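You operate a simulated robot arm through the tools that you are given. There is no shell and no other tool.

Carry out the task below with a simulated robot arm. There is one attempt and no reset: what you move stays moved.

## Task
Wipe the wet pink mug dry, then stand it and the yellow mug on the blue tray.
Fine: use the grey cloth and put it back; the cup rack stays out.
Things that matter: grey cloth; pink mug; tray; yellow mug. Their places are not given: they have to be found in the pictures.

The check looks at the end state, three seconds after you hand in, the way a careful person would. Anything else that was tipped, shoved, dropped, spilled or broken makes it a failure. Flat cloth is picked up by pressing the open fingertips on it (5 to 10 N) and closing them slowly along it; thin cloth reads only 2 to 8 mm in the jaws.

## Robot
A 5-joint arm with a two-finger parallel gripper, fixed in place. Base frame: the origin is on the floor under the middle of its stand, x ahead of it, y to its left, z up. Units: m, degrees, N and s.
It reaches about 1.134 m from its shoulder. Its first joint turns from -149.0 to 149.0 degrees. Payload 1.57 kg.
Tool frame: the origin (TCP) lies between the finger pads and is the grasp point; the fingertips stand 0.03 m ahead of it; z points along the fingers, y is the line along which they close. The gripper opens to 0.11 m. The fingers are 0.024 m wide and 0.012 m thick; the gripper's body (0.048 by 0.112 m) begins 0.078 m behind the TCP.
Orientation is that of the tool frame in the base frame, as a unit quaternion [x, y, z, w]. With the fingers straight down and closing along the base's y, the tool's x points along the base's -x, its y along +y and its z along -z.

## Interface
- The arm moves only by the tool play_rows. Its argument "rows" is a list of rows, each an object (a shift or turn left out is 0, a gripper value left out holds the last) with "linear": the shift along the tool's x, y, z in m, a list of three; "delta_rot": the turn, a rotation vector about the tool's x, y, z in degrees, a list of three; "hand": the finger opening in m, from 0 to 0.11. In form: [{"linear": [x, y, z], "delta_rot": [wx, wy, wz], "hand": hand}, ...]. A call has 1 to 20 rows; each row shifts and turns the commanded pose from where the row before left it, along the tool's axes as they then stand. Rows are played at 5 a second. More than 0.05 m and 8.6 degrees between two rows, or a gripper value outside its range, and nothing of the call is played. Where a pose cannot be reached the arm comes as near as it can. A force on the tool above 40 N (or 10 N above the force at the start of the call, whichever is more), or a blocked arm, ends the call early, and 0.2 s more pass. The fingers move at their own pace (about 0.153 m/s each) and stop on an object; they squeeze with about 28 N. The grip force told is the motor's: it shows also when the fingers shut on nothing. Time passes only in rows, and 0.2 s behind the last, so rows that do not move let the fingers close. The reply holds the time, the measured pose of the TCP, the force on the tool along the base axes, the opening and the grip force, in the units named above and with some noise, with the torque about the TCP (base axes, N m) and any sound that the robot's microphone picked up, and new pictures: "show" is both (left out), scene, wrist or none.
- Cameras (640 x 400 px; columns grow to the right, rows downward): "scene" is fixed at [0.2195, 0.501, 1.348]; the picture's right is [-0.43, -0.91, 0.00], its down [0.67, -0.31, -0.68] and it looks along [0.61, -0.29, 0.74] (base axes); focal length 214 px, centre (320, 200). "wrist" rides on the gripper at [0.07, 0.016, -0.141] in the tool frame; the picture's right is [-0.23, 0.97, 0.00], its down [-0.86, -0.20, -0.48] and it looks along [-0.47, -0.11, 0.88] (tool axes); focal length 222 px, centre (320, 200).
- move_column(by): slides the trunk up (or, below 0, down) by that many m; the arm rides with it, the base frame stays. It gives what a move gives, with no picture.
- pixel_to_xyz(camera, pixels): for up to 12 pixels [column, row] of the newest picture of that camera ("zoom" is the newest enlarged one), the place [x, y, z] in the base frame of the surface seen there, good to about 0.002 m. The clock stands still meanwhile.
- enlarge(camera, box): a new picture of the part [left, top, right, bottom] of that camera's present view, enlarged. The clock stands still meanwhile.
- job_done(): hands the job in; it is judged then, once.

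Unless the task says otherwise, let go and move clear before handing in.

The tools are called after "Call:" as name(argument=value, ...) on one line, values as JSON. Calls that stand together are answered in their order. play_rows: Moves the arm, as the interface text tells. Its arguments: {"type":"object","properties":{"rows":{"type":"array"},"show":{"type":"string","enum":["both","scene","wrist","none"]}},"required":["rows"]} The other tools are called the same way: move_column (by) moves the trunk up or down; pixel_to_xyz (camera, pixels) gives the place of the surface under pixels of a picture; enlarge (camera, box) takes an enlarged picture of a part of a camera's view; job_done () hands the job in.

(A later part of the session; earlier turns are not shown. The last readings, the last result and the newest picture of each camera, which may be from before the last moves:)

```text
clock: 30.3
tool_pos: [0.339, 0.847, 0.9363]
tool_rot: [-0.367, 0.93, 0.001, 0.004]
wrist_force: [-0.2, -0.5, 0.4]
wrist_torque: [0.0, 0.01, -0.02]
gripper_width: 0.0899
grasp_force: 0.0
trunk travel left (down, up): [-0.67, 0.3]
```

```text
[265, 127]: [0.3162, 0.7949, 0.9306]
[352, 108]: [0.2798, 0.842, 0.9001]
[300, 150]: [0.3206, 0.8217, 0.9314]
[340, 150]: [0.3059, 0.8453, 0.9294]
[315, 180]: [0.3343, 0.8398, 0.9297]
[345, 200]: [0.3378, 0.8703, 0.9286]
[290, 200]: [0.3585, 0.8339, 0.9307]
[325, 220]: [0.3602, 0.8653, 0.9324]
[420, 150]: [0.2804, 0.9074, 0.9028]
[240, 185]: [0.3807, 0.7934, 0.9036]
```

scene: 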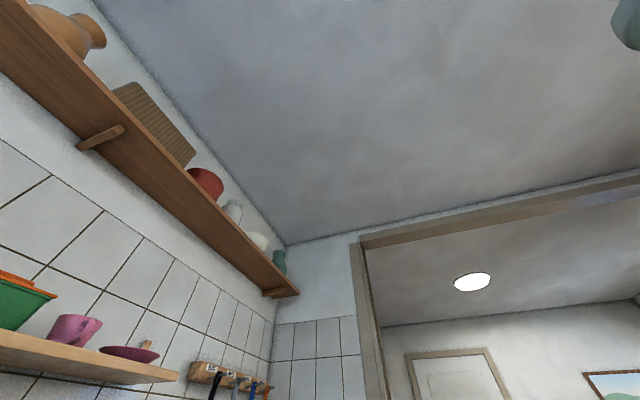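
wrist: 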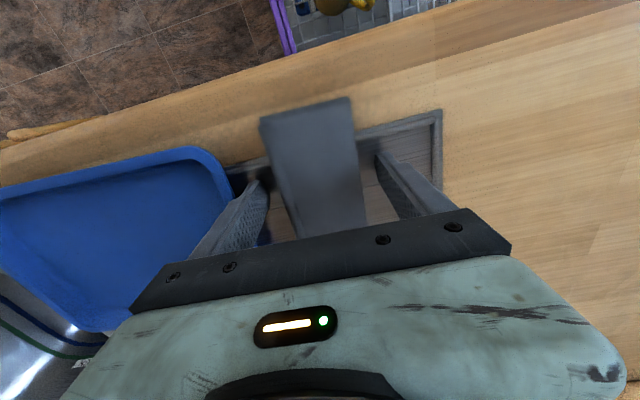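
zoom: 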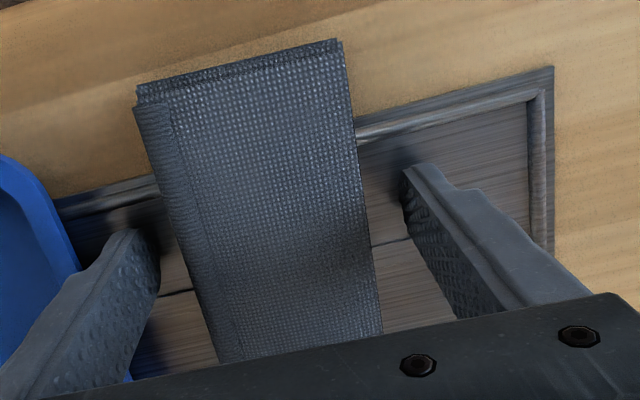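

The cloth is undisturbed and sits centrally between the fingers. I'll close on it in small steps.

Call:
play_rows(rows=[{"hand": 0.075}, {"hand": 0.068}, {"hand": 0.062}, {"hand": 0.056}, {"hand": 0.05}, {"hand": 0.045}, {"hand": 0.04}, {}], show="wrist")

Call:
enlarge(camera="wrist", box=[200, 80, 480, 255])

```text
clock: 32.1
tool_pos: [0.3385, 0.8474, 0.9386]
tool_rot: [-0.367, 0.93, 0.001, 0.004]
wrist_force: [-0.6, 0.0, -0.5]
wrist_torque: [0.02, 0.02, -0.02]
gripper_width: 0.0639
grasp_force: 28.6
trunk travel left (down, up): [-0.67, 0.3]
```

wrist: 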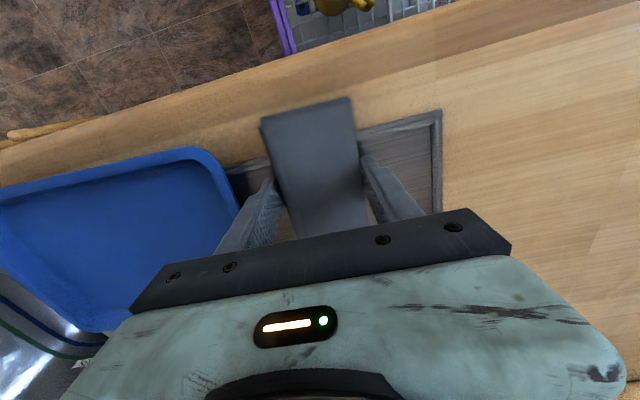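

```text
2.29 times, centred on (340, 168) of wrist
```

zoom: 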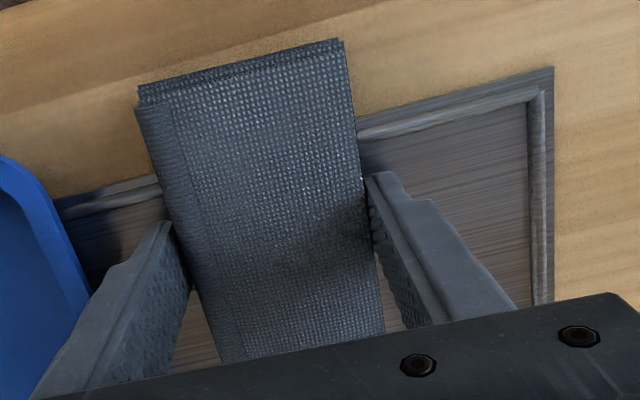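

The fingers stopped at 0.064 m with 28.6 N: the folded cloth behaves as a firm block. I'll lift it 0.05 m with the column and look.

Call:
move_column(by=0.05)

Call:
enlarge(camera="wrist", box=[200, 80, 480, 255])

```text
clock: 33.1
tool_pos: [0.3379, 0.8483, 0.9876]
tool_rot: [-0.368, 0.93, 0.001, 0.004]
wrist_force: [0.2, 0.6, 0.4]
wrist_torque: [0.01, -0.01, -0.02]
gripper_width: 0.0638
grasp_force: 27.5
trunk travel left (down, up): [-0.72, 0.25]
```

```text
2.29 times, centred on (340, 168) of wrist
```

zoom: 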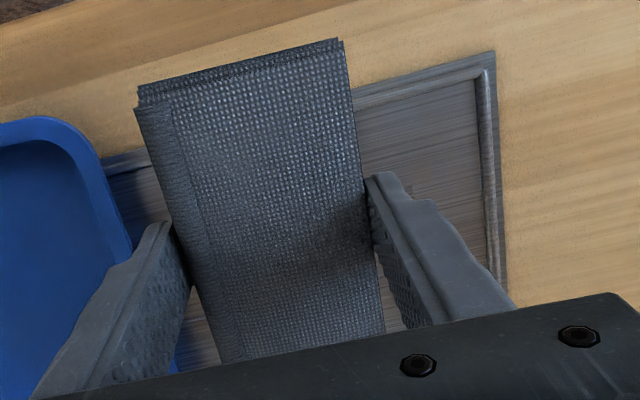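

The cloth lifts as a rigid block, protruding ~5 mm below the fingertips. I'll carry it over the rack above the pink mug, staying high.

Call:
play_rows(rows=[{"linear": [0.0475, 0.0092, -0.01]}, {"linear": [0.0475, 0.0092, -0.01]}, {"linear": [0.0475, 0.0092, 0]}, {"linear": [0.0475, 0.0092, 0]}, {"linear": [0.0475, 0.0092, 0]}, {"linear": [0.0475, 0.0092, 0]}, {"linear": [0.0475, 0.0092, 0]}], show="wrist")

```text
clock: 34.7
tool_pos: [0.0516, 0.667, 0.987]
tool_rot: [-0.366, 0.931, 0.0, 0.003]
wrist_force: [-0.3, 0.2, -0.7]
wrist_torque: [-0.02, 0.0, -0.01]
gripper_width: 0.064
grasp_force: 28.0
out of reach, approached as far as the arm can: row 1, 2
trunk travel left (down, up): [-0.72, 0.25]
```

wrist: 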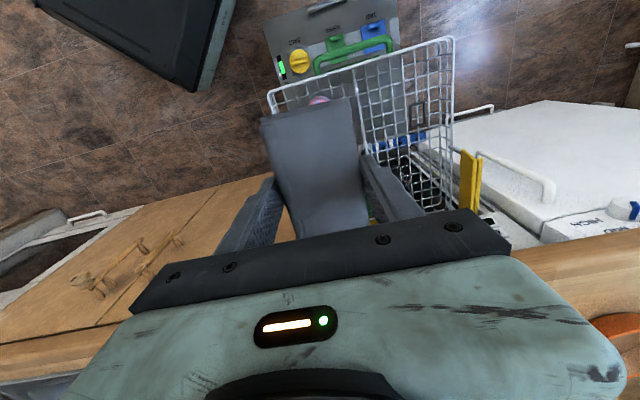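

Position is right above the pink mug (0.0516, 0.667). I'll lower with the column to ~5 cm above contact, then use fine rows for contact.

Call:
move_column(by=-0.26)

Call:
enlarge(camera="wrist", box=[200, 60, 480, 255])

```text
clock: 37.3
tool_pos: [0.0543, 0.667, 0.7282]
tool_rot: [-0.368, 0.93, 0.0, 0.003]
wrist_force: [0.6, 0.1, 0.1]
wrist_torque: [0.01, 0.01, 0.02]
gripper_width: 0.0639
grasp_force: 28.2
trunk travel left (down, up): [-0.46, 0.51]
```

```text
2.05 times, centred on (340, 158) of wrist
```

zoom: 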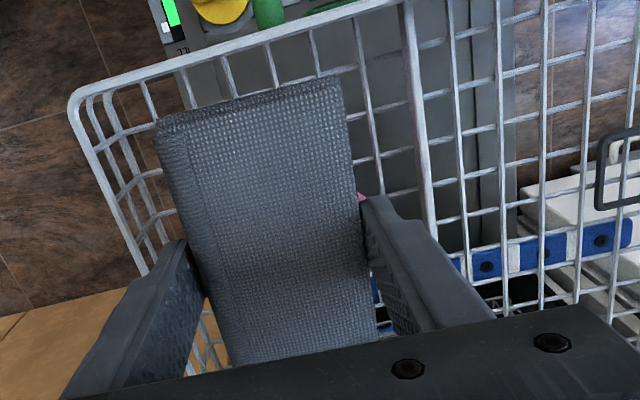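

Cloth bottom is ~4 cm above the mug's base. I'll lower in small rows until contact.

Call:
play_rows(rows=[{"linear": [0, 0, 0.01]}, {"linear": [0, 0, 0.01]}, {"linear": [0, 0, 0.01]}, {"linear": [0, 0, 0.008]}, {"linear": [0, 0, 0.003]}, {"linear": [0, 0, 0.002]}, {}], show="none")

```text
clock: 38.9
tool_pos: [0.0527, 0.6676, 0.7267]
tool_rot: [-0.367, 0.93, 0.001, 0.003]
wrist_force: [-0.3, 1.3, -0.6]
wrist_torque: [0.0, 0.02, 0.01]
gripper_width: 0.0638
grasp_force: 27.5
out of reach, approached as far as the arm can: row 1, 2, 3, 4, 5
trunk travel left (down, up): [-0.46, 0.51]
```

Rows cannot change height: the arm behaves like a SCARA, so z comes only from the column. I'll lower with small column moves.

Call:
move_column(by=-0.038)

Call:
move_column(by=-0.003)

```text
clock: 39.8
tool_pos: [0.0532, 0.6674, 0.6877]
tool_rot: [-0.367, 0.93, 0.001, 0.004]
wrist_force: [0.0, -0.2, -0.4]
wrist_torque: [-0.02, 0.01, 0.02]
gripper_width: 0.0637
grasp_force: 28.5
trunk travel left (down, up): [-0.422, 0.548]
```

```text
clock: 40.3
tool_pos: [0.0528, 0.6667, 0.6859]
tool_rot: [-0.368, 0.93, 0.001, 0.004]
wrist_force: [0.4, -0.3, -0.6]
wrist_torque: [-0.03, 0.0, -0.02]
gripper_width: 0.0639
grasp_force: 27.9
trunk travel left (down, up): [-0.419, 0.551]
```

Call:
move_column(by=-0.003)

```text
clock: 40.8
tool_pos: [0.0519, 0.6663, 0.6824]
tool_rot: [-0.368, 0.93, 0.0, 0.003]
wrist_force: [0.0, -0.1, -0.5]
wrist_torque: [-0.01, 0.0, -0.04]
gripper_width: 0.0638
grasp_force: 28.4
trunk travel left (down, up): [-0.416, 0.554]
```

No contact force yet at TCP z 0.6824; I go on in 2 mm steps.

Call:
move_column(by=-0.002)

Call:
move_column(by=-0.002)

```text
clock: 41.3
tool_pos: [0.0532, 0.6665, 0.6814]
tool_rot: [-0.367, 0.93, 0.001, 0.004]
wrist_force: [0.6, 3.2, 16.8]
wrist_torque: [0.11, 0.01, -0.03]
gripper_width: 0.0638
grasp_force: 28.2
trunk travel left (down, up): [-0.414, 0.556]
```

```text
clock: 41.8
tool_pos: [0.053, 0.6661, 0.6799]
tool_rot: [-0.367, 0.93, 0.002, 0.004]
wrist_force: [-0.9, 8.6, 36.3]
wrist_torque: [0.21, 0.07, 0.01]
gripper_width: 0.0636
grasp_force: 28.1
trunk travel left (down, up): [-0.412, 0.558]
```

Contact: 17 N, then 36 N — too hard. I'll back off to a light press.

Call:
move_column(by=0.003)

```text
clock: 42.4
tool_pos: [0.0534, 0.6679, 0.6825]
tool_rot: [-0.367, 0.93, 0.001, 0.004]
wrist_force: [0.1, 0.2, -0.6]
wrist_torque: [0.0, 0.0, -0.06]
gripper_width: 0.0641
grasp_force: 28.0
trunk travel left (down, up): [-0.415, 0.555]
```

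Call:
move_column(by=-0.0007)

```text
clock: 42.9
tool_pos: [0.0524, 0.668, 0.6794]
tool_rot: [-0.367, 0.93, 0.001, 0.004]
wrist_force: [0.3, 0.2, 0.0]
wrist_torque: [0.03, -0.01, 0.01]
gripper_width: 0.064
grasp_force: 27.6
trunk travel left (down, up): [-0.414, 0.556]
```

Call:
move_column(by=-0.0007)

```text
clock: 43.4
tool_pos: [0.0522, 0.6674, 0.6799]
tool_rot: [-0.367, 0.93, 0.0, 0.004]
wrist_force: [0.6, 1.2, 2.8]
wrist_torque: [0.03, 0.08, -0.03]
gripper_width: 0.0639
grasp_force: 27.7
trunk travel left (down, up): [-0.414, 0.556]
```

Call:
move_column(by=-0.0005)

```text
clock: 43.9
tool_pos: [0.0521, 0.6665, 0.6804]
tool_rot: [-0.367, 0.93, 0.002, 0.004]
wrist_force: [0.5, 1.9, 11.6]
wrist_torque: [0.09, 0.01, -0.02]
gripper_width: 0.0641
grasp_force: 28.2
trunk travel left (down, up): [-0.413, 0.557]
```

About 11 N press on the base. I'll scrub in small strokes along tool x and y and then look.

Call:
play_rows(rows=[{"linear": [0.008, 0, 0]}, {"linear": [0.008, 0, 0]}, {"linear": [-0.008, 0, 0]}, {"linear": [-0.008, 0, 0]}, {"linear": [-0.008, 0, 0]}, {"linear": [-0.008, 0, 0]}, {"linear": [0.008, 0, 0]}, {"linear": [0.008, 0, 0]}, {"linear": [0, 0.008, 0]}, {"linear": [0, 0.008, 0]}, {"linear": [0, -0.008, 0]}, {"linear": [0, -0.008, 0]}, {"linear": [0, -0.008, 0]}, {"linear": [0, -0.008, 0]}, {"linear": [0, 0.008, 0]}, {"linear": [0, 0.008, 0]}], show="wrist")

```text
clock: 47.3
tool_pos: [0.0518, 0.667, 0.6808]
tool_rot: [-0.367, 0.93, 0.001, 0.004]
wrist_force: [3.6, -2.7, 7.9]
wrist_torque: [-0.07, -0.05, -0.01]
gripper_width: 0.064
grasp_force: 28.5
trunk travel left (down, up): [-0.413, 0.557]
```

wrist: 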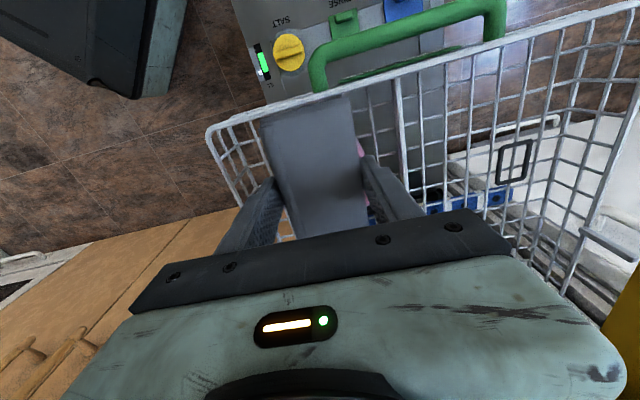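

Scrubbed with ~8 N. I'll lift and shift aside to see which spots are gone.

Call:
move_column(by=0.2)

Call:
play_rows(rows=[{"linear": [-0.04, 0, 0]}, {"linear": [-0.04, 0, 0]}, {"linear": [-0.04, 0, 0]}, {"linear": [-0.04, 0, 0]}], show="wrist")

Call:
enlarge(camera="wrist", box=[240, 20, 440, 160])

```text
clock: 49.4
tool_pos: [0.0538, 0.6659, 0.8807]
tool_rot: [-0.368, 0.93, 0.001, 0.004]
wrist_force: [0.3, -0.1, -0.9]
wrist_torque: [0.02, 0.0, 0.0]
gripper_width: 0.0638
grasp_force: 28.4
trunk travel left (down, up): [-0.613, 0.357]
```

```text
clock: 50.4
tool_pos: [0.1696, 0.7771, 0.8792]
tool_rot: [-0.367, 0.93, 0.0, 0.003]
wrist_force: [0.4, 0.2, -0.2]
wrist_torque: [0.04, 0.04, -0.01]
gripper_width: 0.0639
grasp_force: 27.7
trunk travel left (down, up): [-0.613, 0.357]
```

wrist: 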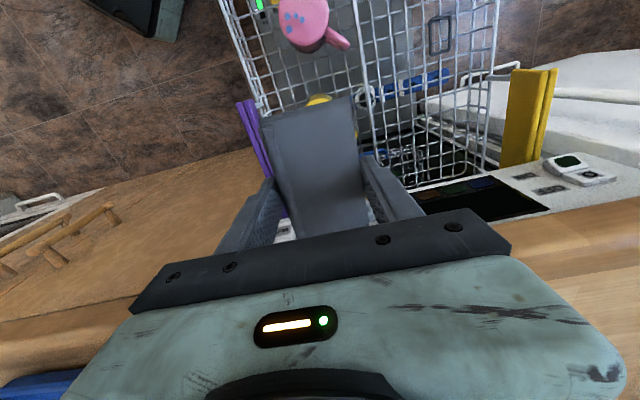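

```text
2.86 times, centred on (340, 90) of wrist
```

zoom: 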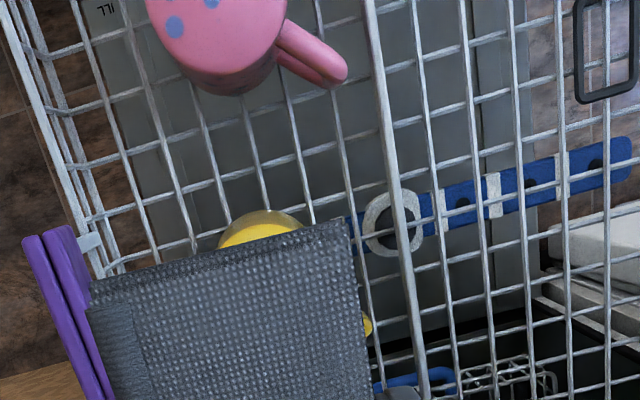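

Call:
enlarge(camera="wrist", box=[260, 0, 360, 60])

Call:
pixel_to_xyz(camera="wrist", pixels=[[295, 17], [300, 32], [305, 15], [318, 5], [345, 43], [280, 15], [330, 15], [300, 45]])

```text
6.40 times, centred on (310, 30) of wrist
```

zoom: 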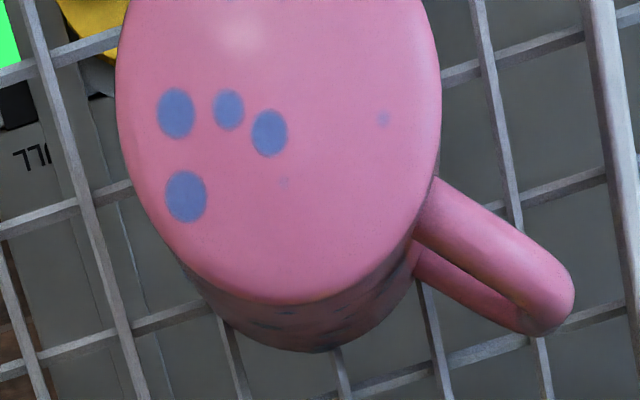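

```text
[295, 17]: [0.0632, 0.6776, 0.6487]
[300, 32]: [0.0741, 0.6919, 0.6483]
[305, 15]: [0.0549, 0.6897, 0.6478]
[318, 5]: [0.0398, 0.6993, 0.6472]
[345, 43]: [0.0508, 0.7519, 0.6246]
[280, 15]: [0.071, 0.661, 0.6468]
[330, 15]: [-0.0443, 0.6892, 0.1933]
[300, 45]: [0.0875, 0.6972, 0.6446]
```

Spots vanish individually where the cloth touches: a cluster of about four remains on the base, and the side is still wet. I'll shift a little more to measure the mug's present position.

Call:
play_rows(rows=[{"linear": [0.04, 0, 0]}], show="wrist")

Call:
enlarge(camera="wrist", box=[240, 0, 400, 100])

```text
clock: 50.8
tool_pos: [0.1406, 0.7481, 0.8795]
tool_rot: [-0.367, 0.93, 0.001, 0.004]
wrist_force: [0.1, 1.9, -0.4]
wrist_torque: [-0.03, 0.01, 0.0]
gripper_width: 0.0639
grasp_force: 28.4
trunk travel left (down, up): [-0.613, 0.357]
```

wrist: 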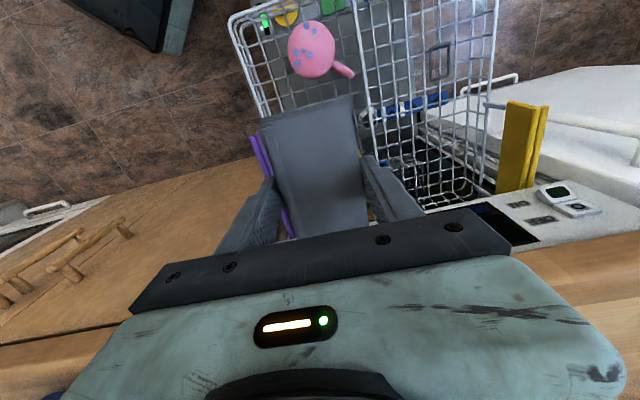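

```text
4.00 times, centred on (320, 50) of wrist
```

zoom: 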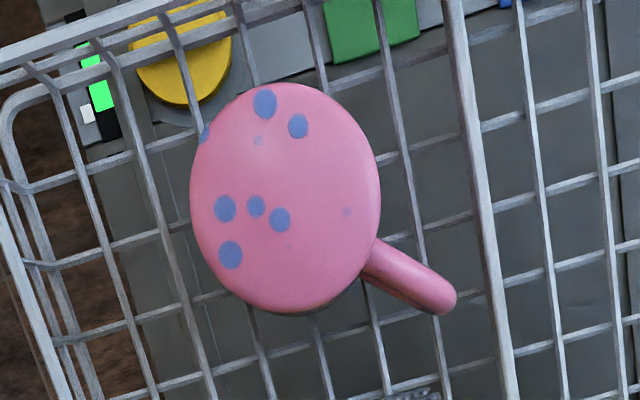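

Call:
pixel_to_xyz(camera="zoom", pixels=[[225, 208], [256, 206], [280, 219], [230, 254], [265, 103], [298, 126], [285, 195], [190, 200], [380, 190], [285, 85], [290, 312], [445, 300]])

Call:
pixel_to_xyz(camera="zoom", pixels=[[205, 133], [257, 140], [348, 211], [210, 120], [372, 150], [365, 250], [220, 290], [320, 90], [470, 100], [100, 60], [40, 110], [490, 250]])

```text
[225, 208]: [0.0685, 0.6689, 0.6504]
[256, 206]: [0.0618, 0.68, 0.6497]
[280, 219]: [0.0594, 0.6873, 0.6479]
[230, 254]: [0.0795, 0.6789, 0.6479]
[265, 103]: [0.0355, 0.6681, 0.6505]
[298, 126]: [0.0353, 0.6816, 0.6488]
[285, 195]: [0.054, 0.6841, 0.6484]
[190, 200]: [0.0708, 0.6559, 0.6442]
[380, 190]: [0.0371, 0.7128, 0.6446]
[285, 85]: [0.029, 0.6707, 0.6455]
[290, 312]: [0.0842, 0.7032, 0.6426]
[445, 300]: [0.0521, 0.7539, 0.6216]
```

```text
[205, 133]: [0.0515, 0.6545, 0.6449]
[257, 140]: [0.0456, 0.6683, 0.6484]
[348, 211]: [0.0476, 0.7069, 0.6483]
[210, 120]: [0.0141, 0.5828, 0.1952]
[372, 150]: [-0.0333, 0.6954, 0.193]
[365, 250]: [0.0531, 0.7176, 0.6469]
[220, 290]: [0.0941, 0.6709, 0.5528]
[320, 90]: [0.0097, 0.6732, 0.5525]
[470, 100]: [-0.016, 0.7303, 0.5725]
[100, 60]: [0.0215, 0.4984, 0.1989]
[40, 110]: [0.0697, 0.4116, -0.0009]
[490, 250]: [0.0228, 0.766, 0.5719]
```

The mug has moved to about (0.055, 0.685), handle toward +y; spots on the base remain at e.g. zoom (225,208), (265,103), (298,126). I'll tilt the cloth 5° so its outer edge acts like a squeegee and position over the mug.

Call:
play_rows(rows=[{"linear": [0.043, 0.0042, 0]}, {"linear": [0.043, 0.0042, 0]}, {"linear": [0.043, 0.0041, 0]}, {"delta_rot": [0, 5, 0]}, {}], show="none")

```text
clock: 52.0
tool_pos: [0.0367, 0.6694, 0.8814]
tool_rot: [-0.367, 0.929, -0.015, -0.038]
wrist_force: [-0.2, -0.3, -0.8]
wrist_torque: [0.03, -0.01, 0.04]
gripper_width: 0.0639
grasp_force: 28.0
trunk travel left (down, up): [-0.613, 0.357]
```

Tilt is 4.7° inward as wanted. Lowering with the column toward contact (expected TCP z≈0.688).

Call:
move_column(by=-0.187)

```text
clock: 54.1
tool_pos: [0.0377, 0.669, 0.6949]
tool_rot: [-0.367, 0.929, -0.016, -0.038]
wrist_force: [-0.3, -0.1, -0.4]
wrist_torque: [0.07, -0.02, -0.03]
gripper_width: 0.064
grasp_force: 27.7
trunk travel left (down, up): [-0.426, 0.544]
```

Call:
move_column(by=-0.006)

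```text
clock: 54.6
tool_pos: [0.0377, 0.6705, 0.6879]
tool_rot: [-0.367, 0.93, -0.016, -0.037]
wrist_force: [-0.4, 0.8, 0.3]
wrist_torque: [0.05, 0.02, -0.03]
gripper_width: 0.0639
grasp_force: 28.0
trunk travel left (down, up): [-0.42, 0.55]
```

Call:
move_column(by=-0.002)

```text
clock: 55.2
tool_pos: [0.0375, 0.6696, 0.6852]
tool_rot: [-0.367, 0.929, -0.016, -0.037]
wrist_force: [0.0, 0.4, -1.2]
wrist_torque: [0.0, -0.02, 0.0]
gripper_width: 0.064
grasp_force: 28.3
trunk travel left (down, up): [-0.418, 0.552]
```

Call:
move_column(by=-0.0015)

```text
clock: 55.7
tool_pos: [0.0358, 0.6691, 0.6856]
tool_rot: [-0.367, 0.93, -0.015, -0.037]
wrist_force: [-0.6, 1.3, 8.1]
wrist_torque: [0.37, -0.31, 0.08]
gripper_width: 0.0639
grasp_force: 28.0
trunk travel left (down, up): [-0.417, 0.553]
```

Edge contact at 8 N. I'll drag the edge inward across the base (toward the rack's front wall).

Call:
play_rows(rows=[{"linear": [0.006, 0, 0]}, {"linear": [0.006, 0, 0]}, {"linear": [0.006, 0, 0]}, {"linear": [0.006, 0, 0]}, {"linear": [0.006, 0, 0]}, {"linear": [0.006, 0, 0]}, {"linear": [0.006, 0, 0]}], show="none")

```text
clock: 57.3
tool_pos: [0.0069, 0.6414, 0.6845]
tool_rot: [-0.368, 0.929, -0.016, -0.036]
wrist_force: [1.7, 1.7, 5.7]
wrist_torque: [0.32, -0.28, 0.0]
gripper_width: 0.0639
grasp_force: 27.5
trunk travel left (down, up): [-0.417, 0.553]
```

Kinetic friction reads ~2.4 N on 5.7 N normal. I'll lift and look at the base.

Call:
move_column(by=0.2)

Call:
play_rows(rows=[{"linear": [-0.045, 0, 0]}, {"linear": [-0.045, 0, 0]}, {"linear": [-0.045, 0, 0]}, {"linear": [-0.04, 0, 0]}], show="wrist")

Call:
enlarge(camera="wrist", box=[240, 0, 400, 100])

```text
clock: 59.5
tool_pos: [0.0067, 0.6414, 0.8844]
tool_rot: [-0.367, 0.929, -0.014, -0.037]
wrist_force: [0.9, -0.7, -0.6]
wrist_torque: [-0.03, 0.01, 0.02]
gripper_width: 0.0641
grasp_force: 27.8
trunk travel left (down, up): [-0.617, 0.353]
```

```text
clock: 60.5
tool_pos: [0.1345, 0.7615, 0.883]
tool_rot: [-0.368, 0.929, -0.015, -0.037]
wrist_force: [0.3, 0.0, -1.6]
wrist_torque: [0.02, 0.0, 0.02]
gripper_width: 0.0638
grasp_force: 28.0
out of reach, approached as far as the arm can: row 1, 3
trunk travel left (down, up): [-0.617, 0.353]
```

wrist: 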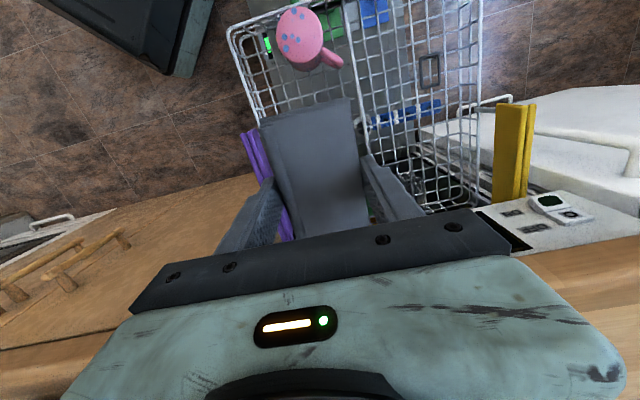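

```text
4.00 times, centred on (320, 50) of wrist
```

zoom: 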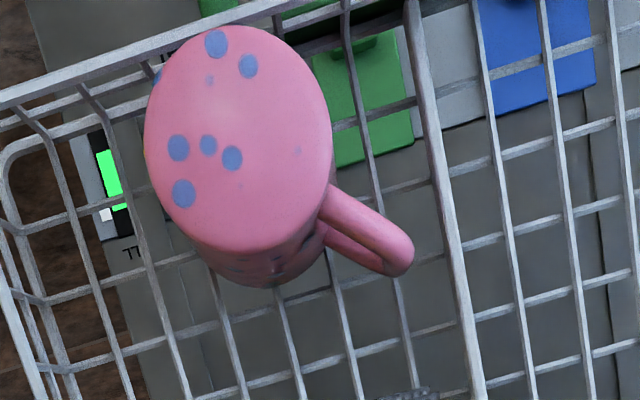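

The mug was simply dragged along (spots unchanged) and is now near the front wall; with the wall holding it, a further inward stroke will rub. I'll measure the mug's new place.

Call:
pixel_to_xyz(camera="zoom", pixels=[[178, 148], [208, 146], [232, 158], [183, 193], [216, 43], [248, 66], [145, 140], [333, 130], [225, 27], [250, 250], [405, 260], [240, 140]])

```text
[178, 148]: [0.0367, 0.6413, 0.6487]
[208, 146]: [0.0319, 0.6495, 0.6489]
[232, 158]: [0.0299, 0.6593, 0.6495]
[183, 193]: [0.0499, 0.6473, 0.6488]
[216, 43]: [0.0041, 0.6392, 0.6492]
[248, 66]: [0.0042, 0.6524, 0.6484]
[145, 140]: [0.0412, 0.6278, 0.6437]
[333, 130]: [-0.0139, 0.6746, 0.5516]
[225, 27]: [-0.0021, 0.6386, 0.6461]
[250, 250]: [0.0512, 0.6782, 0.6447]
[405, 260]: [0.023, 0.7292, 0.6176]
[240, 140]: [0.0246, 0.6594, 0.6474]
```

Centre is now ≈(0.0235, 0.657), ~3 mm off the front wall. I'll go back over it, press lightly, and stroke inward.

Call:
play_rows(rows=[{"linear": [0.0432, 0, 0]}, {"linear": [0.0432, 0, 0]}, {"linear": [0.0432, 0, 0]}, {"linear": [0.0432, 0, 0]}, {}], show="none")

Call:
move_column(by=-0.195)

```text
clock: 61.6
tool_pos: [0.009, 0.6425, 0.8841]
tool_rot: [-0.366, 0.93, -0.015, -0.036]
wrist_force: [0.0, 0.0, 0.5]
wrist_torque: [-0.01, -0.02, 0.02]
gripper_width: 0.0637
grasp_force: 28.1
out of reach, approached as far as the arm can: row 2, 3, 4
trunk travel left (down, up): [-0.617, 0.353]
```

```text
clock: 63.8
tool_pos: [0.0087, 0.6428, 0.6884]
tool_rot: [-0.367, 0.929, -0.015, -0.036]
wrist_force: [0.0, 0.9, -0.9]
wrist_torque: [-0.03, 0.0, 0.01]
gripper_width: 0.0637
grasp_force: 27.7
trunk travel left (down, up): [-0.422, 0.548]
```

Call:
move_column(by=-0.0045)

```text
clock: 64.3
tool_pos: [0.0088, 0.6433, 0.6859]
tool_rot: [-0.367, 0.929, -0.016, -0.037]
wrist_force: [0.4, 0.4, 0.1]
wrist_torque: [0.01, -0.02, -0.01]
gripper_width: 0.0637
grasp_force: 27.7
trunk travel left (down, up): [-0.417, 0.553]
```

Call:
move_column(by=-0.001)

```text
clock: 64.8
tool_pos: [0.0099, 0.6419, 0.6846]
tool_rot: [-0.367, 0.929, -0.014, -0.036]
wrist_force: [0.3, 1.8, 9.0]
wrist_torque: [0.38, -0.38, 0.08]
gripper_width: 0.0638
grasp_force: 28.0
trunk travel left (down, up): [-0.416, 0.554]
```

9 N contact. Stroke inward 0.05 m.

Call:
play_rows(rows=[{"linear": [0.006, 0, 0]}, {"linear": [0.006, 0, 0]}, {"linear": [0.006, 0, 0]}, {"linear": [0.006, 0, 0]}, {"linear": [0.006, 0, 0]}, {"linear": [0.006, 0, 0]}, {"linear": [0.006, 0, 0]}, {"linear": [0.006, 0, 0]}], show="none")

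Call:
move_column(by=0.2)

Call:
play_rows(rows=[{"linear": [-0.045, 0, 0]}, {"linear": [-0.045, 0, 0]}, {"linear": [-0.045, 0, 0]}, {"linear": [-0.045, 0, 0]}], show="wrist")

Call:
enlarge(camera="wrist", box=[240, 0, 400, 100])

```text
clock: 66.6
tool_pos: [-0.0262, 0.6099, 0.6835]
tool_rot: [-0.367, 0.929, -0.016, -0.036]
wrist_force: [0.0, -1.6, 2.6]
wrist_torque: [0.09, -0.04, -0.01]
gripper_width: 0.0638
grasp_force: 28.1
out of reach, approached as far as the arm can: row 7
trunk travel left (down, up): [-0.416, 0.554]
```

```text
clock: 68.8
tool_pos: [-0.0264, 0.6112, 0.8839]
tool_rot: [-0.367, 0.929, -0.016, -0.037]
wrist_force: [-0.5, -0.1, 0.2]
wrist_torque: [-0.03, 0.01, -0.03]
gripper_width: 0.0641
grasp_force: 28.1
trunk travel left (down, up): [-0.616, 0.354]
```

```text
clock: 69.8
tool_pos: [0.1055, 0.7342, 0.8831]
tool_rot: [-0.367, 0.929, -0.015, -0.037]
wrist_force: [-0.2, 0.6, -1.1]
wrist_torque: [0.03, -0.02, -0.03]
gripper_width: 0.0638
grasp_force: 27.5
out of reach, approached as far as the arm can: row 1, 2, 3
trunk travel left (down, up): [-0.616, 0.354]
```

wrist: 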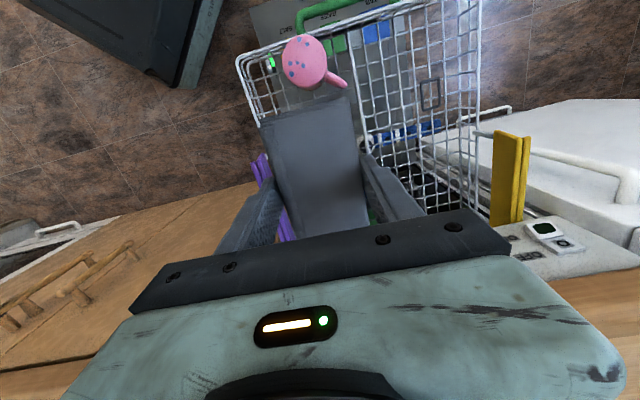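

```text
4.00 times, centred on (320, 50) of wrist
```

zoom: 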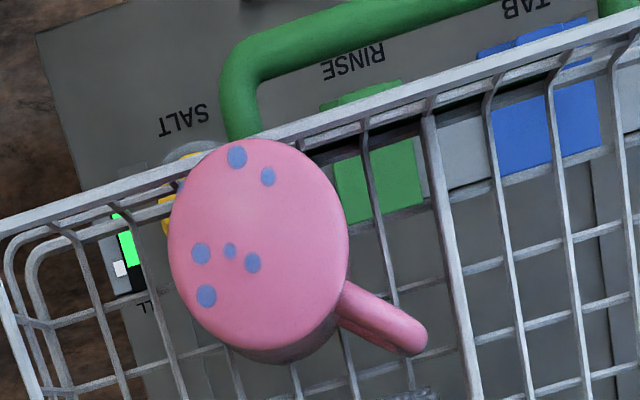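

Spots got slightly smaller (the one at zoom (230,250) most). I'll check the mug's position and whether the rack itself moved.

Call:
pixel_to_xyz(camera="zoom", pixels=[[200, 253], [230, 250], [252, 262], [206, 296], [237, 157], [268, 176], [170, 230], [349, 240], [260, 135], [420, 340], [255, 140], [6, 215]])

Call:
pixel_to_xyz(camera="wrist", pixels=[[240, 52], [262, 44], [350, 20], [366, 15], [430, 2], [300, 38], [243, 70], [256, 100], [480, 20], [470, 60]])

```text
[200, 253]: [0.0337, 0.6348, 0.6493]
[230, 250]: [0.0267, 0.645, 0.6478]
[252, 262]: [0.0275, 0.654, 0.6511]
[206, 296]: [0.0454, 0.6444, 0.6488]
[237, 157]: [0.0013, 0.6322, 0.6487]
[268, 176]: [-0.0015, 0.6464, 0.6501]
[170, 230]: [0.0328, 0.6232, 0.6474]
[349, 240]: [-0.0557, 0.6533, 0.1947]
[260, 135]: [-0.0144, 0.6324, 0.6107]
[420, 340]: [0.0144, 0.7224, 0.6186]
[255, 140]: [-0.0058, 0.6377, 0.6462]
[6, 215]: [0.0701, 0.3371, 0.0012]
```

```text
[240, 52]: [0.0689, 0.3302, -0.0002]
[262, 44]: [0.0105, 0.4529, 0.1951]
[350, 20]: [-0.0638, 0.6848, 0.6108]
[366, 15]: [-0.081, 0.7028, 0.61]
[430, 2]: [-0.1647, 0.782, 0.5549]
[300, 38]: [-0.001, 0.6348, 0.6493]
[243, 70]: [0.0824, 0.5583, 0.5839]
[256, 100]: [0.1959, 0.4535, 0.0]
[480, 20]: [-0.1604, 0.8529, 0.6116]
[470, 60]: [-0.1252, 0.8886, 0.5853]
```

The mug only moved 7 mm (the wall held it) and the rack's front rim hasn't moved. To learn how drying works I'll tilt so that a single corner of the cloth rubs a known line over two spots.

Call:
play_rows(rows=[{"linear": [0.0465, 0.0015, 0]}, {"linear": [0.0465, 0.0015, 0]}, {"linear": [0.0465, 0.0015, 0]}, {"delta_rot": [-4, 0, 0]}, {}], show="none")

Call:
move_column(by=-0.184)

```text
clock: 71.0
tool_pos: [-0.0003, 0.6417, 0.8836]
tool_rot: [-0.365, 0.929, 0.017, -0.049]
wrist_force: [-0.4, 0.2, 0.2]
wrist_torque: [0.0, 0.01, -0.02]
gripper_width: 0.064
grasp_force: 27.9
out of reach, approached as far as the arm can: row 2, 3
trunk travel left (down, up): [-0.616, 0.354]
```

```text
clock: 73.0
tool_pos: [0.001, 0.6406, 0.7001]
tool_rot: [-0.365, 0.93, 0.017, -0.05]
wrist_force: [-0.5, -0.1, 0.0]
wrist_torque: [0.01, 0.01, -0.01]
gripper_width: 0.0638
grasp_force: 27.7
trunk travel left (down, up): [-0.432, 0.538]
```

Call:
move_column(by=-0.009)

```text
clock: 73.6
tool_pos: [-0.0005, 0.642, 0.6909]
tool_rot: [-0.366, 0.929, 0.017, -0.05]
wrist_force: [0.0, 0.0, 0.2]
wrist_torque: [0.0, 0.0, 0.02]
gripper_width: 0.0638
grasp_force: 27.7
trunk travel left (down, up): [-0.423, 0.547]
```

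Call:
move_column(by=-0.002)

```text
clock: 74.1
tool_pos: [0.0009, 0.6402, 0.6909]
tool_rot: [-0.366, 0.929, 0.017, -0.049]
wrist_force: [-0.7, 0.2, -0.3]
wrist_torque: [-0.01, -0.01, 0.04]
gripper_width: 0.0636
grasp_force: 28.1
trunk travel left (down, up): [-0.421, 0.549]
```

Call:
move_column(by=-0.002)

```text
clock: 74.7
tool_pos: [-0.0005, 0.6407, 0.6864]
tool_rot: [-0.366, 0.929, 0.017, -0.05]
wrist_force: [-0.3, -0.2, -0.6]
wrist_torque: [0.02, 0.01, -0.02]
gripper_width: 0.0641
grasp_force: 27.8
trunk travel left (down, up): [-0.419, 0.551]
```

Call:
move_column(by=-0.0015)

```text
clock: 75.2
tool_pos: [-0.0005, 0.6407, 0.6859]
tool_rot: [-0.366, 0.929, 0.018, -0.049]
wrist_force: [0.4, 0.2, 0.5]
wrist_torque: [0.01, -0.01, -0.01]
gripper_width: 0.0639
grasp_force: 28.3
trunk travel left (down, up): [-0.418, 0.552]
```

No contact — the corner is just outside the base's rim there. I'll raise slightly, move inward 1 cm, and come down again.

Call:
move_column(by=0.01)

Call:
play_rows(rows=[{"linear": [0.01, 0, 0]}, {}], show="none")

Call:
move_column(by=-0.005)

```text
clock: 75.7
tool_pos: [0.0017, 0.6408, 0.695]
tool_rot: [-0.366, 0.929, 0.017, -0.05]
wrist_force: [0.1, 0.0, -1.0]
wrist_torque: [0.04, -0.03, -0.03]
gripper_width: 0.0637
grasp_force: 28.4
trunk travel left (down, up): [-0.428, 0.542]
```

```text
clock: 76.3
tool_pos: [-0.0077, 0.6351, 0.6948]
tool_rot: [-0.365, 0.929, 0.017, -0.05]
wrist_force: [-0.3, 0.2, -0.6]
wrist_torque: [0.0, -0.02, -0.01]
gripper_width: 0.0638
grasp_force: 28.0
trunk travel left (down, up): [-0.428, 0.542]
```

```text
clock: 76.9
tool_pos: [-0.0082, 0.634, 0.6901]
tool_rot: [-0.366, 0.929, 0.017, -0.049]
wrist_force: [-0.5, 0.3, -0.3]
wrist_torque: [-0.01, -0.02, 0.0]
gripper_width: 0.064
grasp_force: 28.1
trunk travel left (down, up): [-0.423, 0.547]
```

Call:
move_column(by=-0.002)

```text
clock: 77.4
tool_pos: [-0.0075, 0.6343, 0.6889]
tool_rot: [-0.366, 0.929, 0.017, -0.05]
wrist_force: [0.2, 0.0, 0.6]
wrist_torque: [0.0, 0.03, 0.0]
gripper_width: 0.0643
grasp_force: 28.2
trunk travel left (down, up): [-0.421, 0.549]
```

Call:
move_column(by=-0.0015)

```text
clock: 77.9
tool_pos: [-0.0068, 0.6332, 0.6873]
tool_rot: [-0.365, 0.929, 0.016, -0.05]
wrist_force: [-0.1, -0.4, -0.2]
wrist_torque: [0.01, -0.02, -0.05]
gripper_width: 0.064
grasp_force: 28.1
trunk travel left (down, up): [-0.419, 0.551]
```

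Call:
move_column(by=-0.0015)

```text
clock: 78.4
tool_pos: [-0.0079, 0.6335, 0.6853]
tool_rot: [-0.366, 0.929, 0.017, -0.05]
wrist_force: [-0.5, 0.0, -0.1]
wrist_torque: [0.01, 0.0, 0.0]
gripper_width: 0.064
grasp_force: 28.8
trunk travel left (down, up): [-0.418, 0.552]
```

Call:
move_column(by=-0.001)

```text
clock: 78.9
tool_pos: [-0.0082, 0.6344, 0.6858]
tool_rot: [-0.366, 0.929, 0.017, -0.049]
wrist_force: [-0.1, 2.0, 11.2]
wrist_torque: [0.21, -0.63, 0.1]
gripper_width: 0.0641
grasp_force: 28.2
trunk travel left (down, up): [-0.417, 0.553]
```

Contact 11 N; the torque puts the contact point at the cloth's corner, right at spot (0.048,0.646). Stroke inward 4 cm.

Call:
play_rows(rows=[{"linear": [0.005, 0, 0]}, {"linear": [0.005, 0, 0]}, {"linear": [0.005, 0, 0]}, {"linear": [0.005, 0, 0]}, {"linear": [0.005, 0, 0]}, {"linear": [0.005, 0, 0]}], show="none")

Call:
move_column(by=0.2)

Call:
play_rows(rows=[{"linear": [-0.045, 0, 0]}, {"linear": [-0.045, 0, 0]}, {"linear": [-0.045, 0, 0]}, {"linear": [-0.03, 0, 0]}], show="wrist")

Call:
enlarge(camera="wrist", box=[240, 0, 400, 100])

```text
clock: 80.3
tool_pos: [-0.0291, 0.6123, 0.6841]
tool_rot: [-0.366, 0.929, 0.016, -0.05]
wrist_force: [-0.5, 0.6, 2.3]
wrist_torque: [0.02, -0.12, -0.01]
gripper_width: 0.064
grasp_force: 28.0
trunk travel left (down, up): [-0.417, 0.553]
```

```text
clock: 82.5
tool_pos: [-0.0293, 0.614, 0.8841]
tool_rot: [-0.365, 0.93, 0.017, -0.051]
wrist_force: [0.2, 0.1, -0.9]
wrist_torque: [0.02, 0.0, 0.03]
gripper_width: 0.064
grasp_force: 27.8
trunk travel left (down, up): [-0.617, 0.353]
```

```text
clock: 83.5
tool_pos: [0.0901, 0.7263, 0.8838]
tool_rot: [-0.366, 0.929, 0.016, -0.05]
wrist_force: [0.0, 0.2, -1.0]
wrist_torque: [0.03, 0.0, -0.01]
gripper_width: 0.0638
grasp_force: 28.2
out of reach, approached as far as the arm can: row 1, 2, 3
trunk travel left (down, up): [-0.617, 0.353]
```

wrist: 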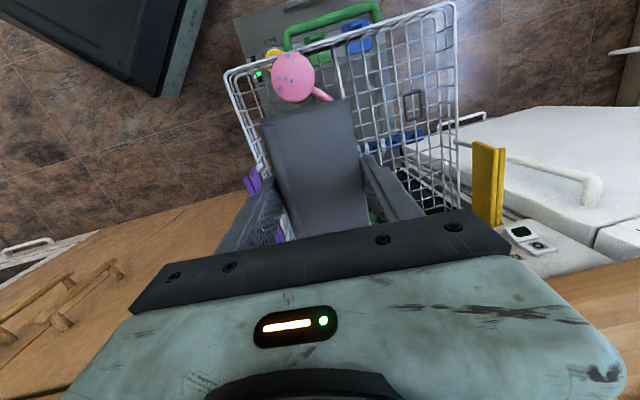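

```text
4.00 times, centred on (320, 50) of wrist
```

zoom: 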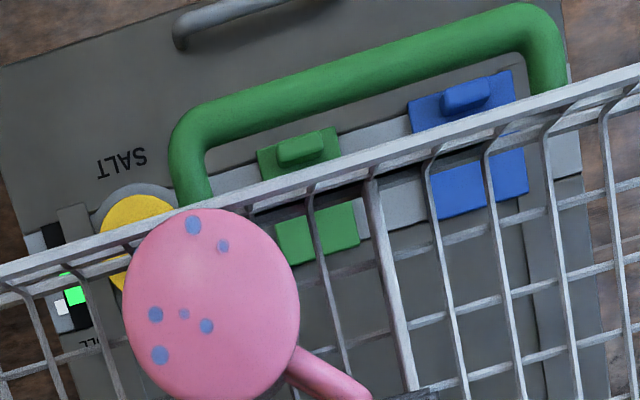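

All spots are shrinking together (also untouched ones), so rubbing anywhere dries the whole mug gradually. I'll continue with light back-and-forth rubbing; first locate the mug.

Call:
pixel_to_xyz(camera="zoom", pixels=[[155, 314], [184, 313], [206, 325], [159, 354], [193, 224], [223, 246], [211, 305], [123, 300], [299, 300], [210, 209]])

```text
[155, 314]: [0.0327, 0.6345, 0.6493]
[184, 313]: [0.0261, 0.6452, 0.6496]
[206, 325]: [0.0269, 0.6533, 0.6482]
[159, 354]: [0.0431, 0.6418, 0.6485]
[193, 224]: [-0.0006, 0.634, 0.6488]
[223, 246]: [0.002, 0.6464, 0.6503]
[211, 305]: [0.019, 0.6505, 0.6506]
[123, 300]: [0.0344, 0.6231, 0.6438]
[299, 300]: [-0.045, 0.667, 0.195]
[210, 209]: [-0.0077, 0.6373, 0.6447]
```

Call:
play_rows(rows=[{"linear": [0.038, 0.0058, 0]}, {"linear": [0.038, 0.0058, 0]}, {"linear": [0.038, 0.0057, 0]}, {"linear": [0.038, 0.0057, 0]}, {}], show="none")

Call:
move_column(by=-0.197)

```text
clock: 84.7
tool_pos: [-0.0362, 0.6392, 0.8846]
tool_rot: [-0.366, 0.929, 0.017, -0.05]
wrist_force: [0.2, -0.5, -0.2]
wrist_torque: [0.0, -0.05, 0.0]
gripper_width: 0.0635
grasp_force: 28.2
out of reach, approached as far as the arm can: row 2, 3, 4
trunk travel left (down, up): [-0.617, 0.353]
```

```text
clock: 86.8
tool_pos: [-0.0347, 0.6384, 0.6871]
tool_rot: [-0.366, 0.929, 0.016, -0.05]
wrist_force: [-0.5, -0.2, -1.2]
wrist_torque: [0.0, 0.01, 0.02]
gripper_width: 0.0637
grasp_force: 27.5
trunk travel left (down, up): [-0.42, 0.55]
```

Call:
move_column(by=-0.002)

```text
clock: 87.4
tool_pos: [-0.034, 0.6396, 0.6867]
tool_rot: [-0.366, 0.929, 0.017, -0.049]
wrist_force: [0.8, 0.5, -0.6]
wrist_torque: [-0.03, -0.01, 0.02]
gripper_width: 0.0639
grasp_force: 27.6
trunk travel left (down, up): [-0.418, 0.552]
```

Call:
move_column(by=-0.0007)

```text
clock: 87.9
tool_pos: [-0.0348, 0.6389, 0.6843]
tool_rot: [-0.366, 0.929, 0.016, -0.05]
wrist_force: [-0.1, -0.6, -0.3]
wrist_torque: [0.0, -0.03, -0.05]
gripper_width: 0.064
grasp_force: 27.8
trunk travel left (down, up): [-0.417, 0.553]
```

Call:
move_column(by=-0.0005)

```text
clock: 88.4
tool_pos: [-0.0355, 0.6401, 0.6849]
tool_rot: [-0.365, 0.929, 0.017, -0.049]
wrist_force: [-0.2, 0.0, 4.6]
wrist_torque: [0.07, -0.27, 0.04]
gripper_width: 0.0637
grasp_force: 27.9
trunk travel left (down, up): [-0.416, 0.554]
```

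4.6 N contact at the base's centre. Now a call of short back-and-forth strokes.

Call:
play_rows(rows=[{"linear": [0.009, 0, 0]}, {"linear": [0.009, 0, 0]}, {"linear": [-0.009, 0, 0]}, {"linear": [-0.009, 0, 0]}, {"linear": [0.009, 0, 0]}, {"linear": [0.009, 0, 0]}, {"linear": [-0.009, 0, 0]}, {"linear": [-0.009, 0, 0]}, {"linear": [0.009, 0, 0]}, {"linear": [0.009, 0, 0]}, {"linear": [-0.009, 0, 0]}, {"linear": [-0.009, 0, 0]}, {"linear": [0.009, 0, 0]}, {"linear": [0.009, 0, 0]}, {"linear": [-0.009, 0, 0]}, {"linear": [-0.009, 0, 0]}, {"linear": [0.009, 0, 0]}, {"linear": [0.009, 0, 0]}], show="wrist")

Call:
enlarge(camera="wrist", box=[240, 30, 440, 150])

```text
clock: 92.2
tool_pos: [-0.0483, 0.6267, 0.6843]
tool_rot: [-0.365, 0.929, 0.017, -0.05]
wrist_force: [0.6, -1.3, 1.3]
wrist_torque: [0.01, -0.03, -0.02]
gripper_width: 0.0638
grasp_force: 28.2
trunk travel left (down, up): [-0.416, 0.554]
```

wrist: 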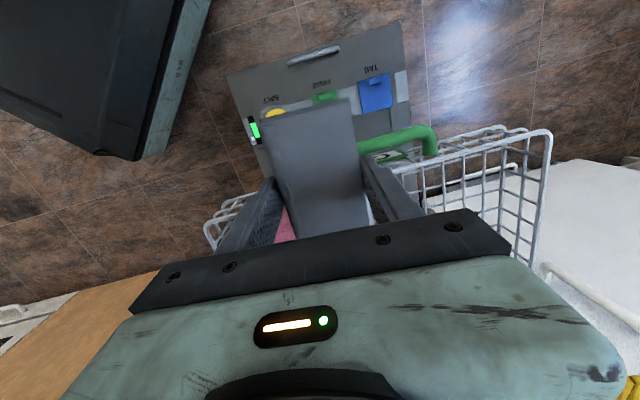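

```text
3.20 times, centred on (340, 90) of wrist
```

zoom: 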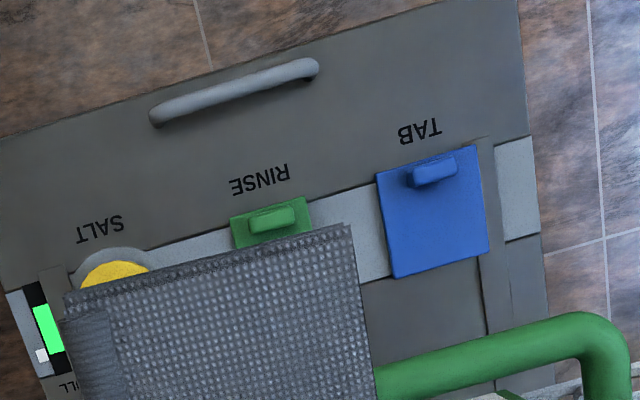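

Rubbing ended at light contact. I'll lift and look again.

Call:
move_column(by=0.2)

Call:
play_rows(rows=[{"linear": [-0.047, -0.006, 0]}, {"linear": [-0.047, -0.006, 0]}, {"linear": [-0.047, -0.006, 0]}, {"linear": [-0.047, -0.006, 0]}], show="wrist")

Call:
enlarge(camera="wrist", box=[240, 0, 400, 100])

```text
clock: 94.3
tool_pos: [-0.0475, 0.6268, 0.8848]
tool_rot: [-0.365, 0.929, 0.017, -0.049]
wrist_force: [0.3, 0.2, -0.6]
wrist_torque: [0.02, 0.0, 0.01]
gripper_width: 0.0638
grasp_force: 27.9
trunk travel left (down, up): [-0.616, 0.354]
```

```text
clock: 95.3
tool_pos: [0.1067, 0.7364, 0.884]
tool_rot: [-0.365, 0.929, 0.017, -0.05]
wrist_force: [-0.7, -0.5, -0.5]
wrist_torque: [0.01, 0.02, 0.04]
gripper_width: 0.0639
grasp_force: 27.7
out of reach, approached as far as the arm can: row 1, 2, 3, 4
trunk travel left (down, up): [-0.616, 0.354]
```

wrist: 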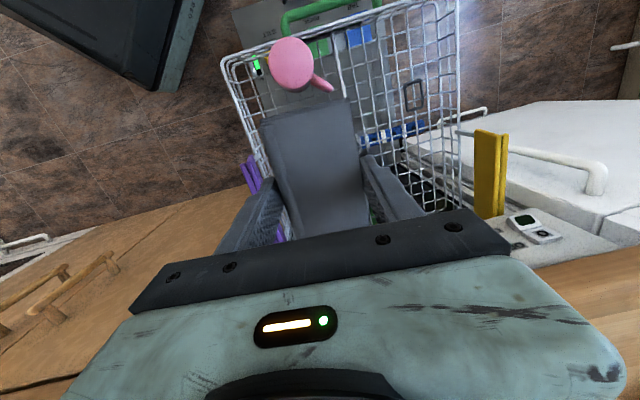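

```text
4.00 times, centred on (320, 50) of wrist
```

zoom: 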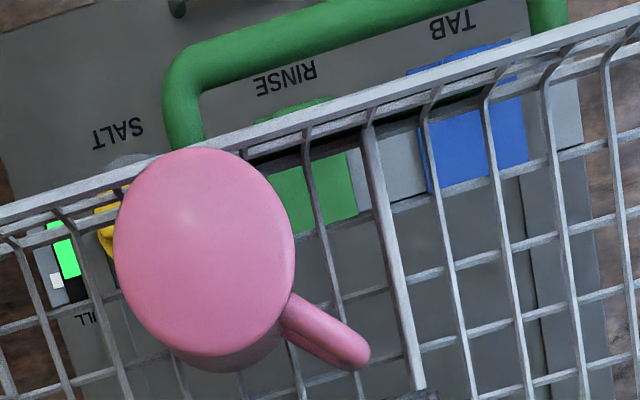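

The base is clean now. I'll check the mug's side: zoom here, then view from another angle.

Call:
enlarge(camera="wrist", box=[260, 30, 340, 100])

Call:
play_rows(rows=[{"linear": [0.02, 0.045, 0]}, {"linear": [0.02, 0.045, 0]}, {"linear": [0.02, 0.045, 0]}, {"linear": [0.02, 0.045, 0]}], show="wrist")

```text
5.71 times, centred on (300, 65) of wrist
```

zoom: 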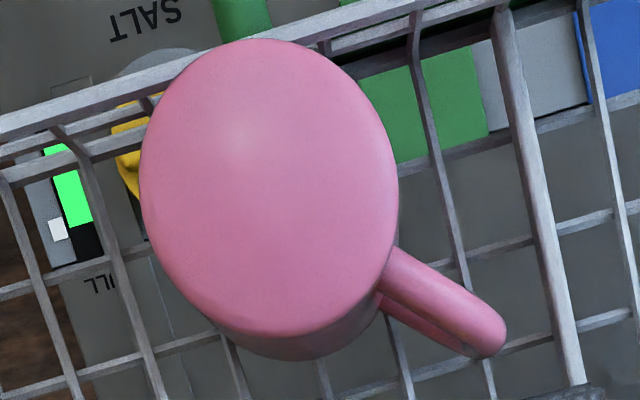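

```text
clock: 96.3
tool_pos: [-0.0755, 0.8146, 0.8857]
tool_rot: [-0.365, 0.93, 0.017, -0.049]
wrist_force: [0.2, 0.3, -0.5]
wrist_torque: [0.01, 0.03, -0.04]
gripper_width: 0.0638
grasp_force: 27.8
out of reach, approached as far as the arm can: row 1, 2, 3, 4
trunk travel left (down, up): [-0.616, 0.354]
```

wrist: 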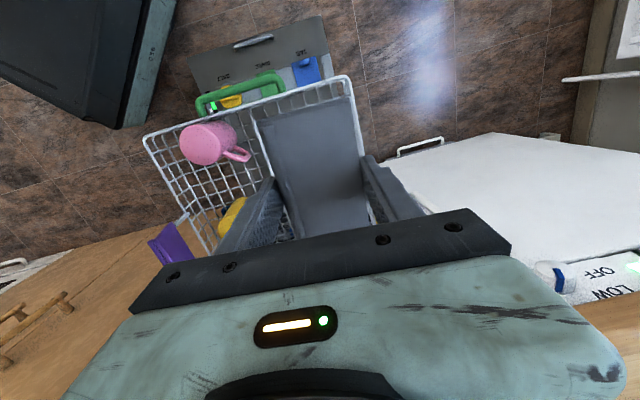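

Call:
enlarge(camera="wrist", box=[160, 90, 270, 190])

Call:
play_rows(rows=[{"linear": [0.045, 0.02, 0]}, {"linear": [0.045, 0.02, 0]}, {"linear": [0.04, 0, 0]}], show="wrist")

```text
4.00 times, centred on (215, 140) of wrist
```

zoom: 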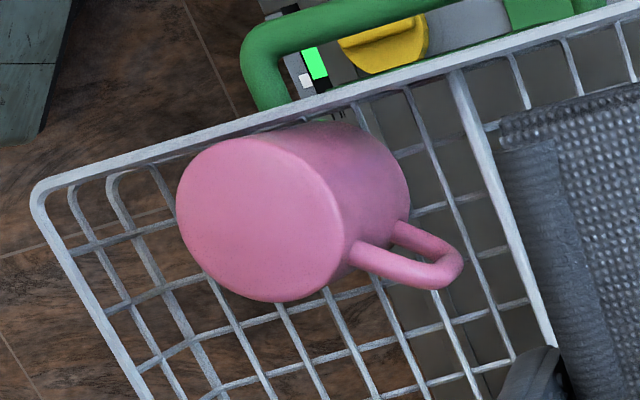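

```text
clock: 97.1
tool_pos: [-0.198, 0.7563, 0.885]
tool_rot: [-0.365, 0.93, 0.017, -0.05]
wrist_force: [-0.1, -0.5, -0.7]
wrist_torque: [-0.04, -0.02, 0.0]
gripper_width: 0.0638
grasp_force: 28.2
out of reach, approached as far as the arm can: row 1, 2, 3
trunk travel left (down, up): [-0.616, 0.354]
```

wrist: 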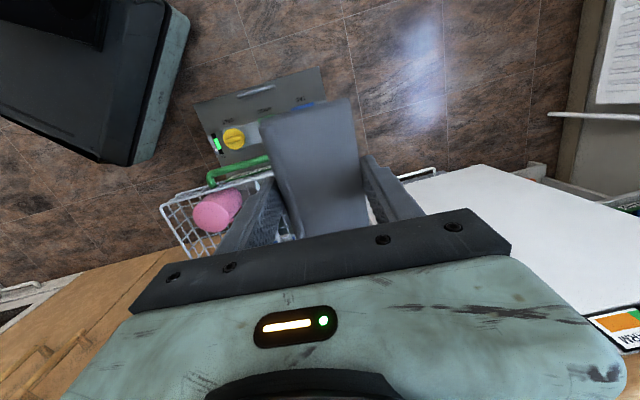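

Call:
enlarge(camera="wrist", box=[160, 170, 260, 260])

```text
4.44 times, centred on (210, 215) of wrist
```

zoom: 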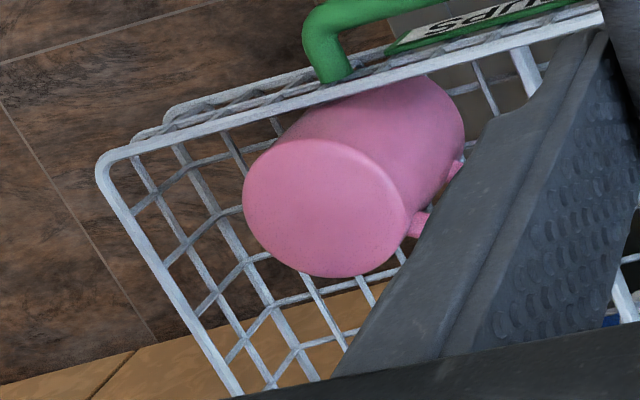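

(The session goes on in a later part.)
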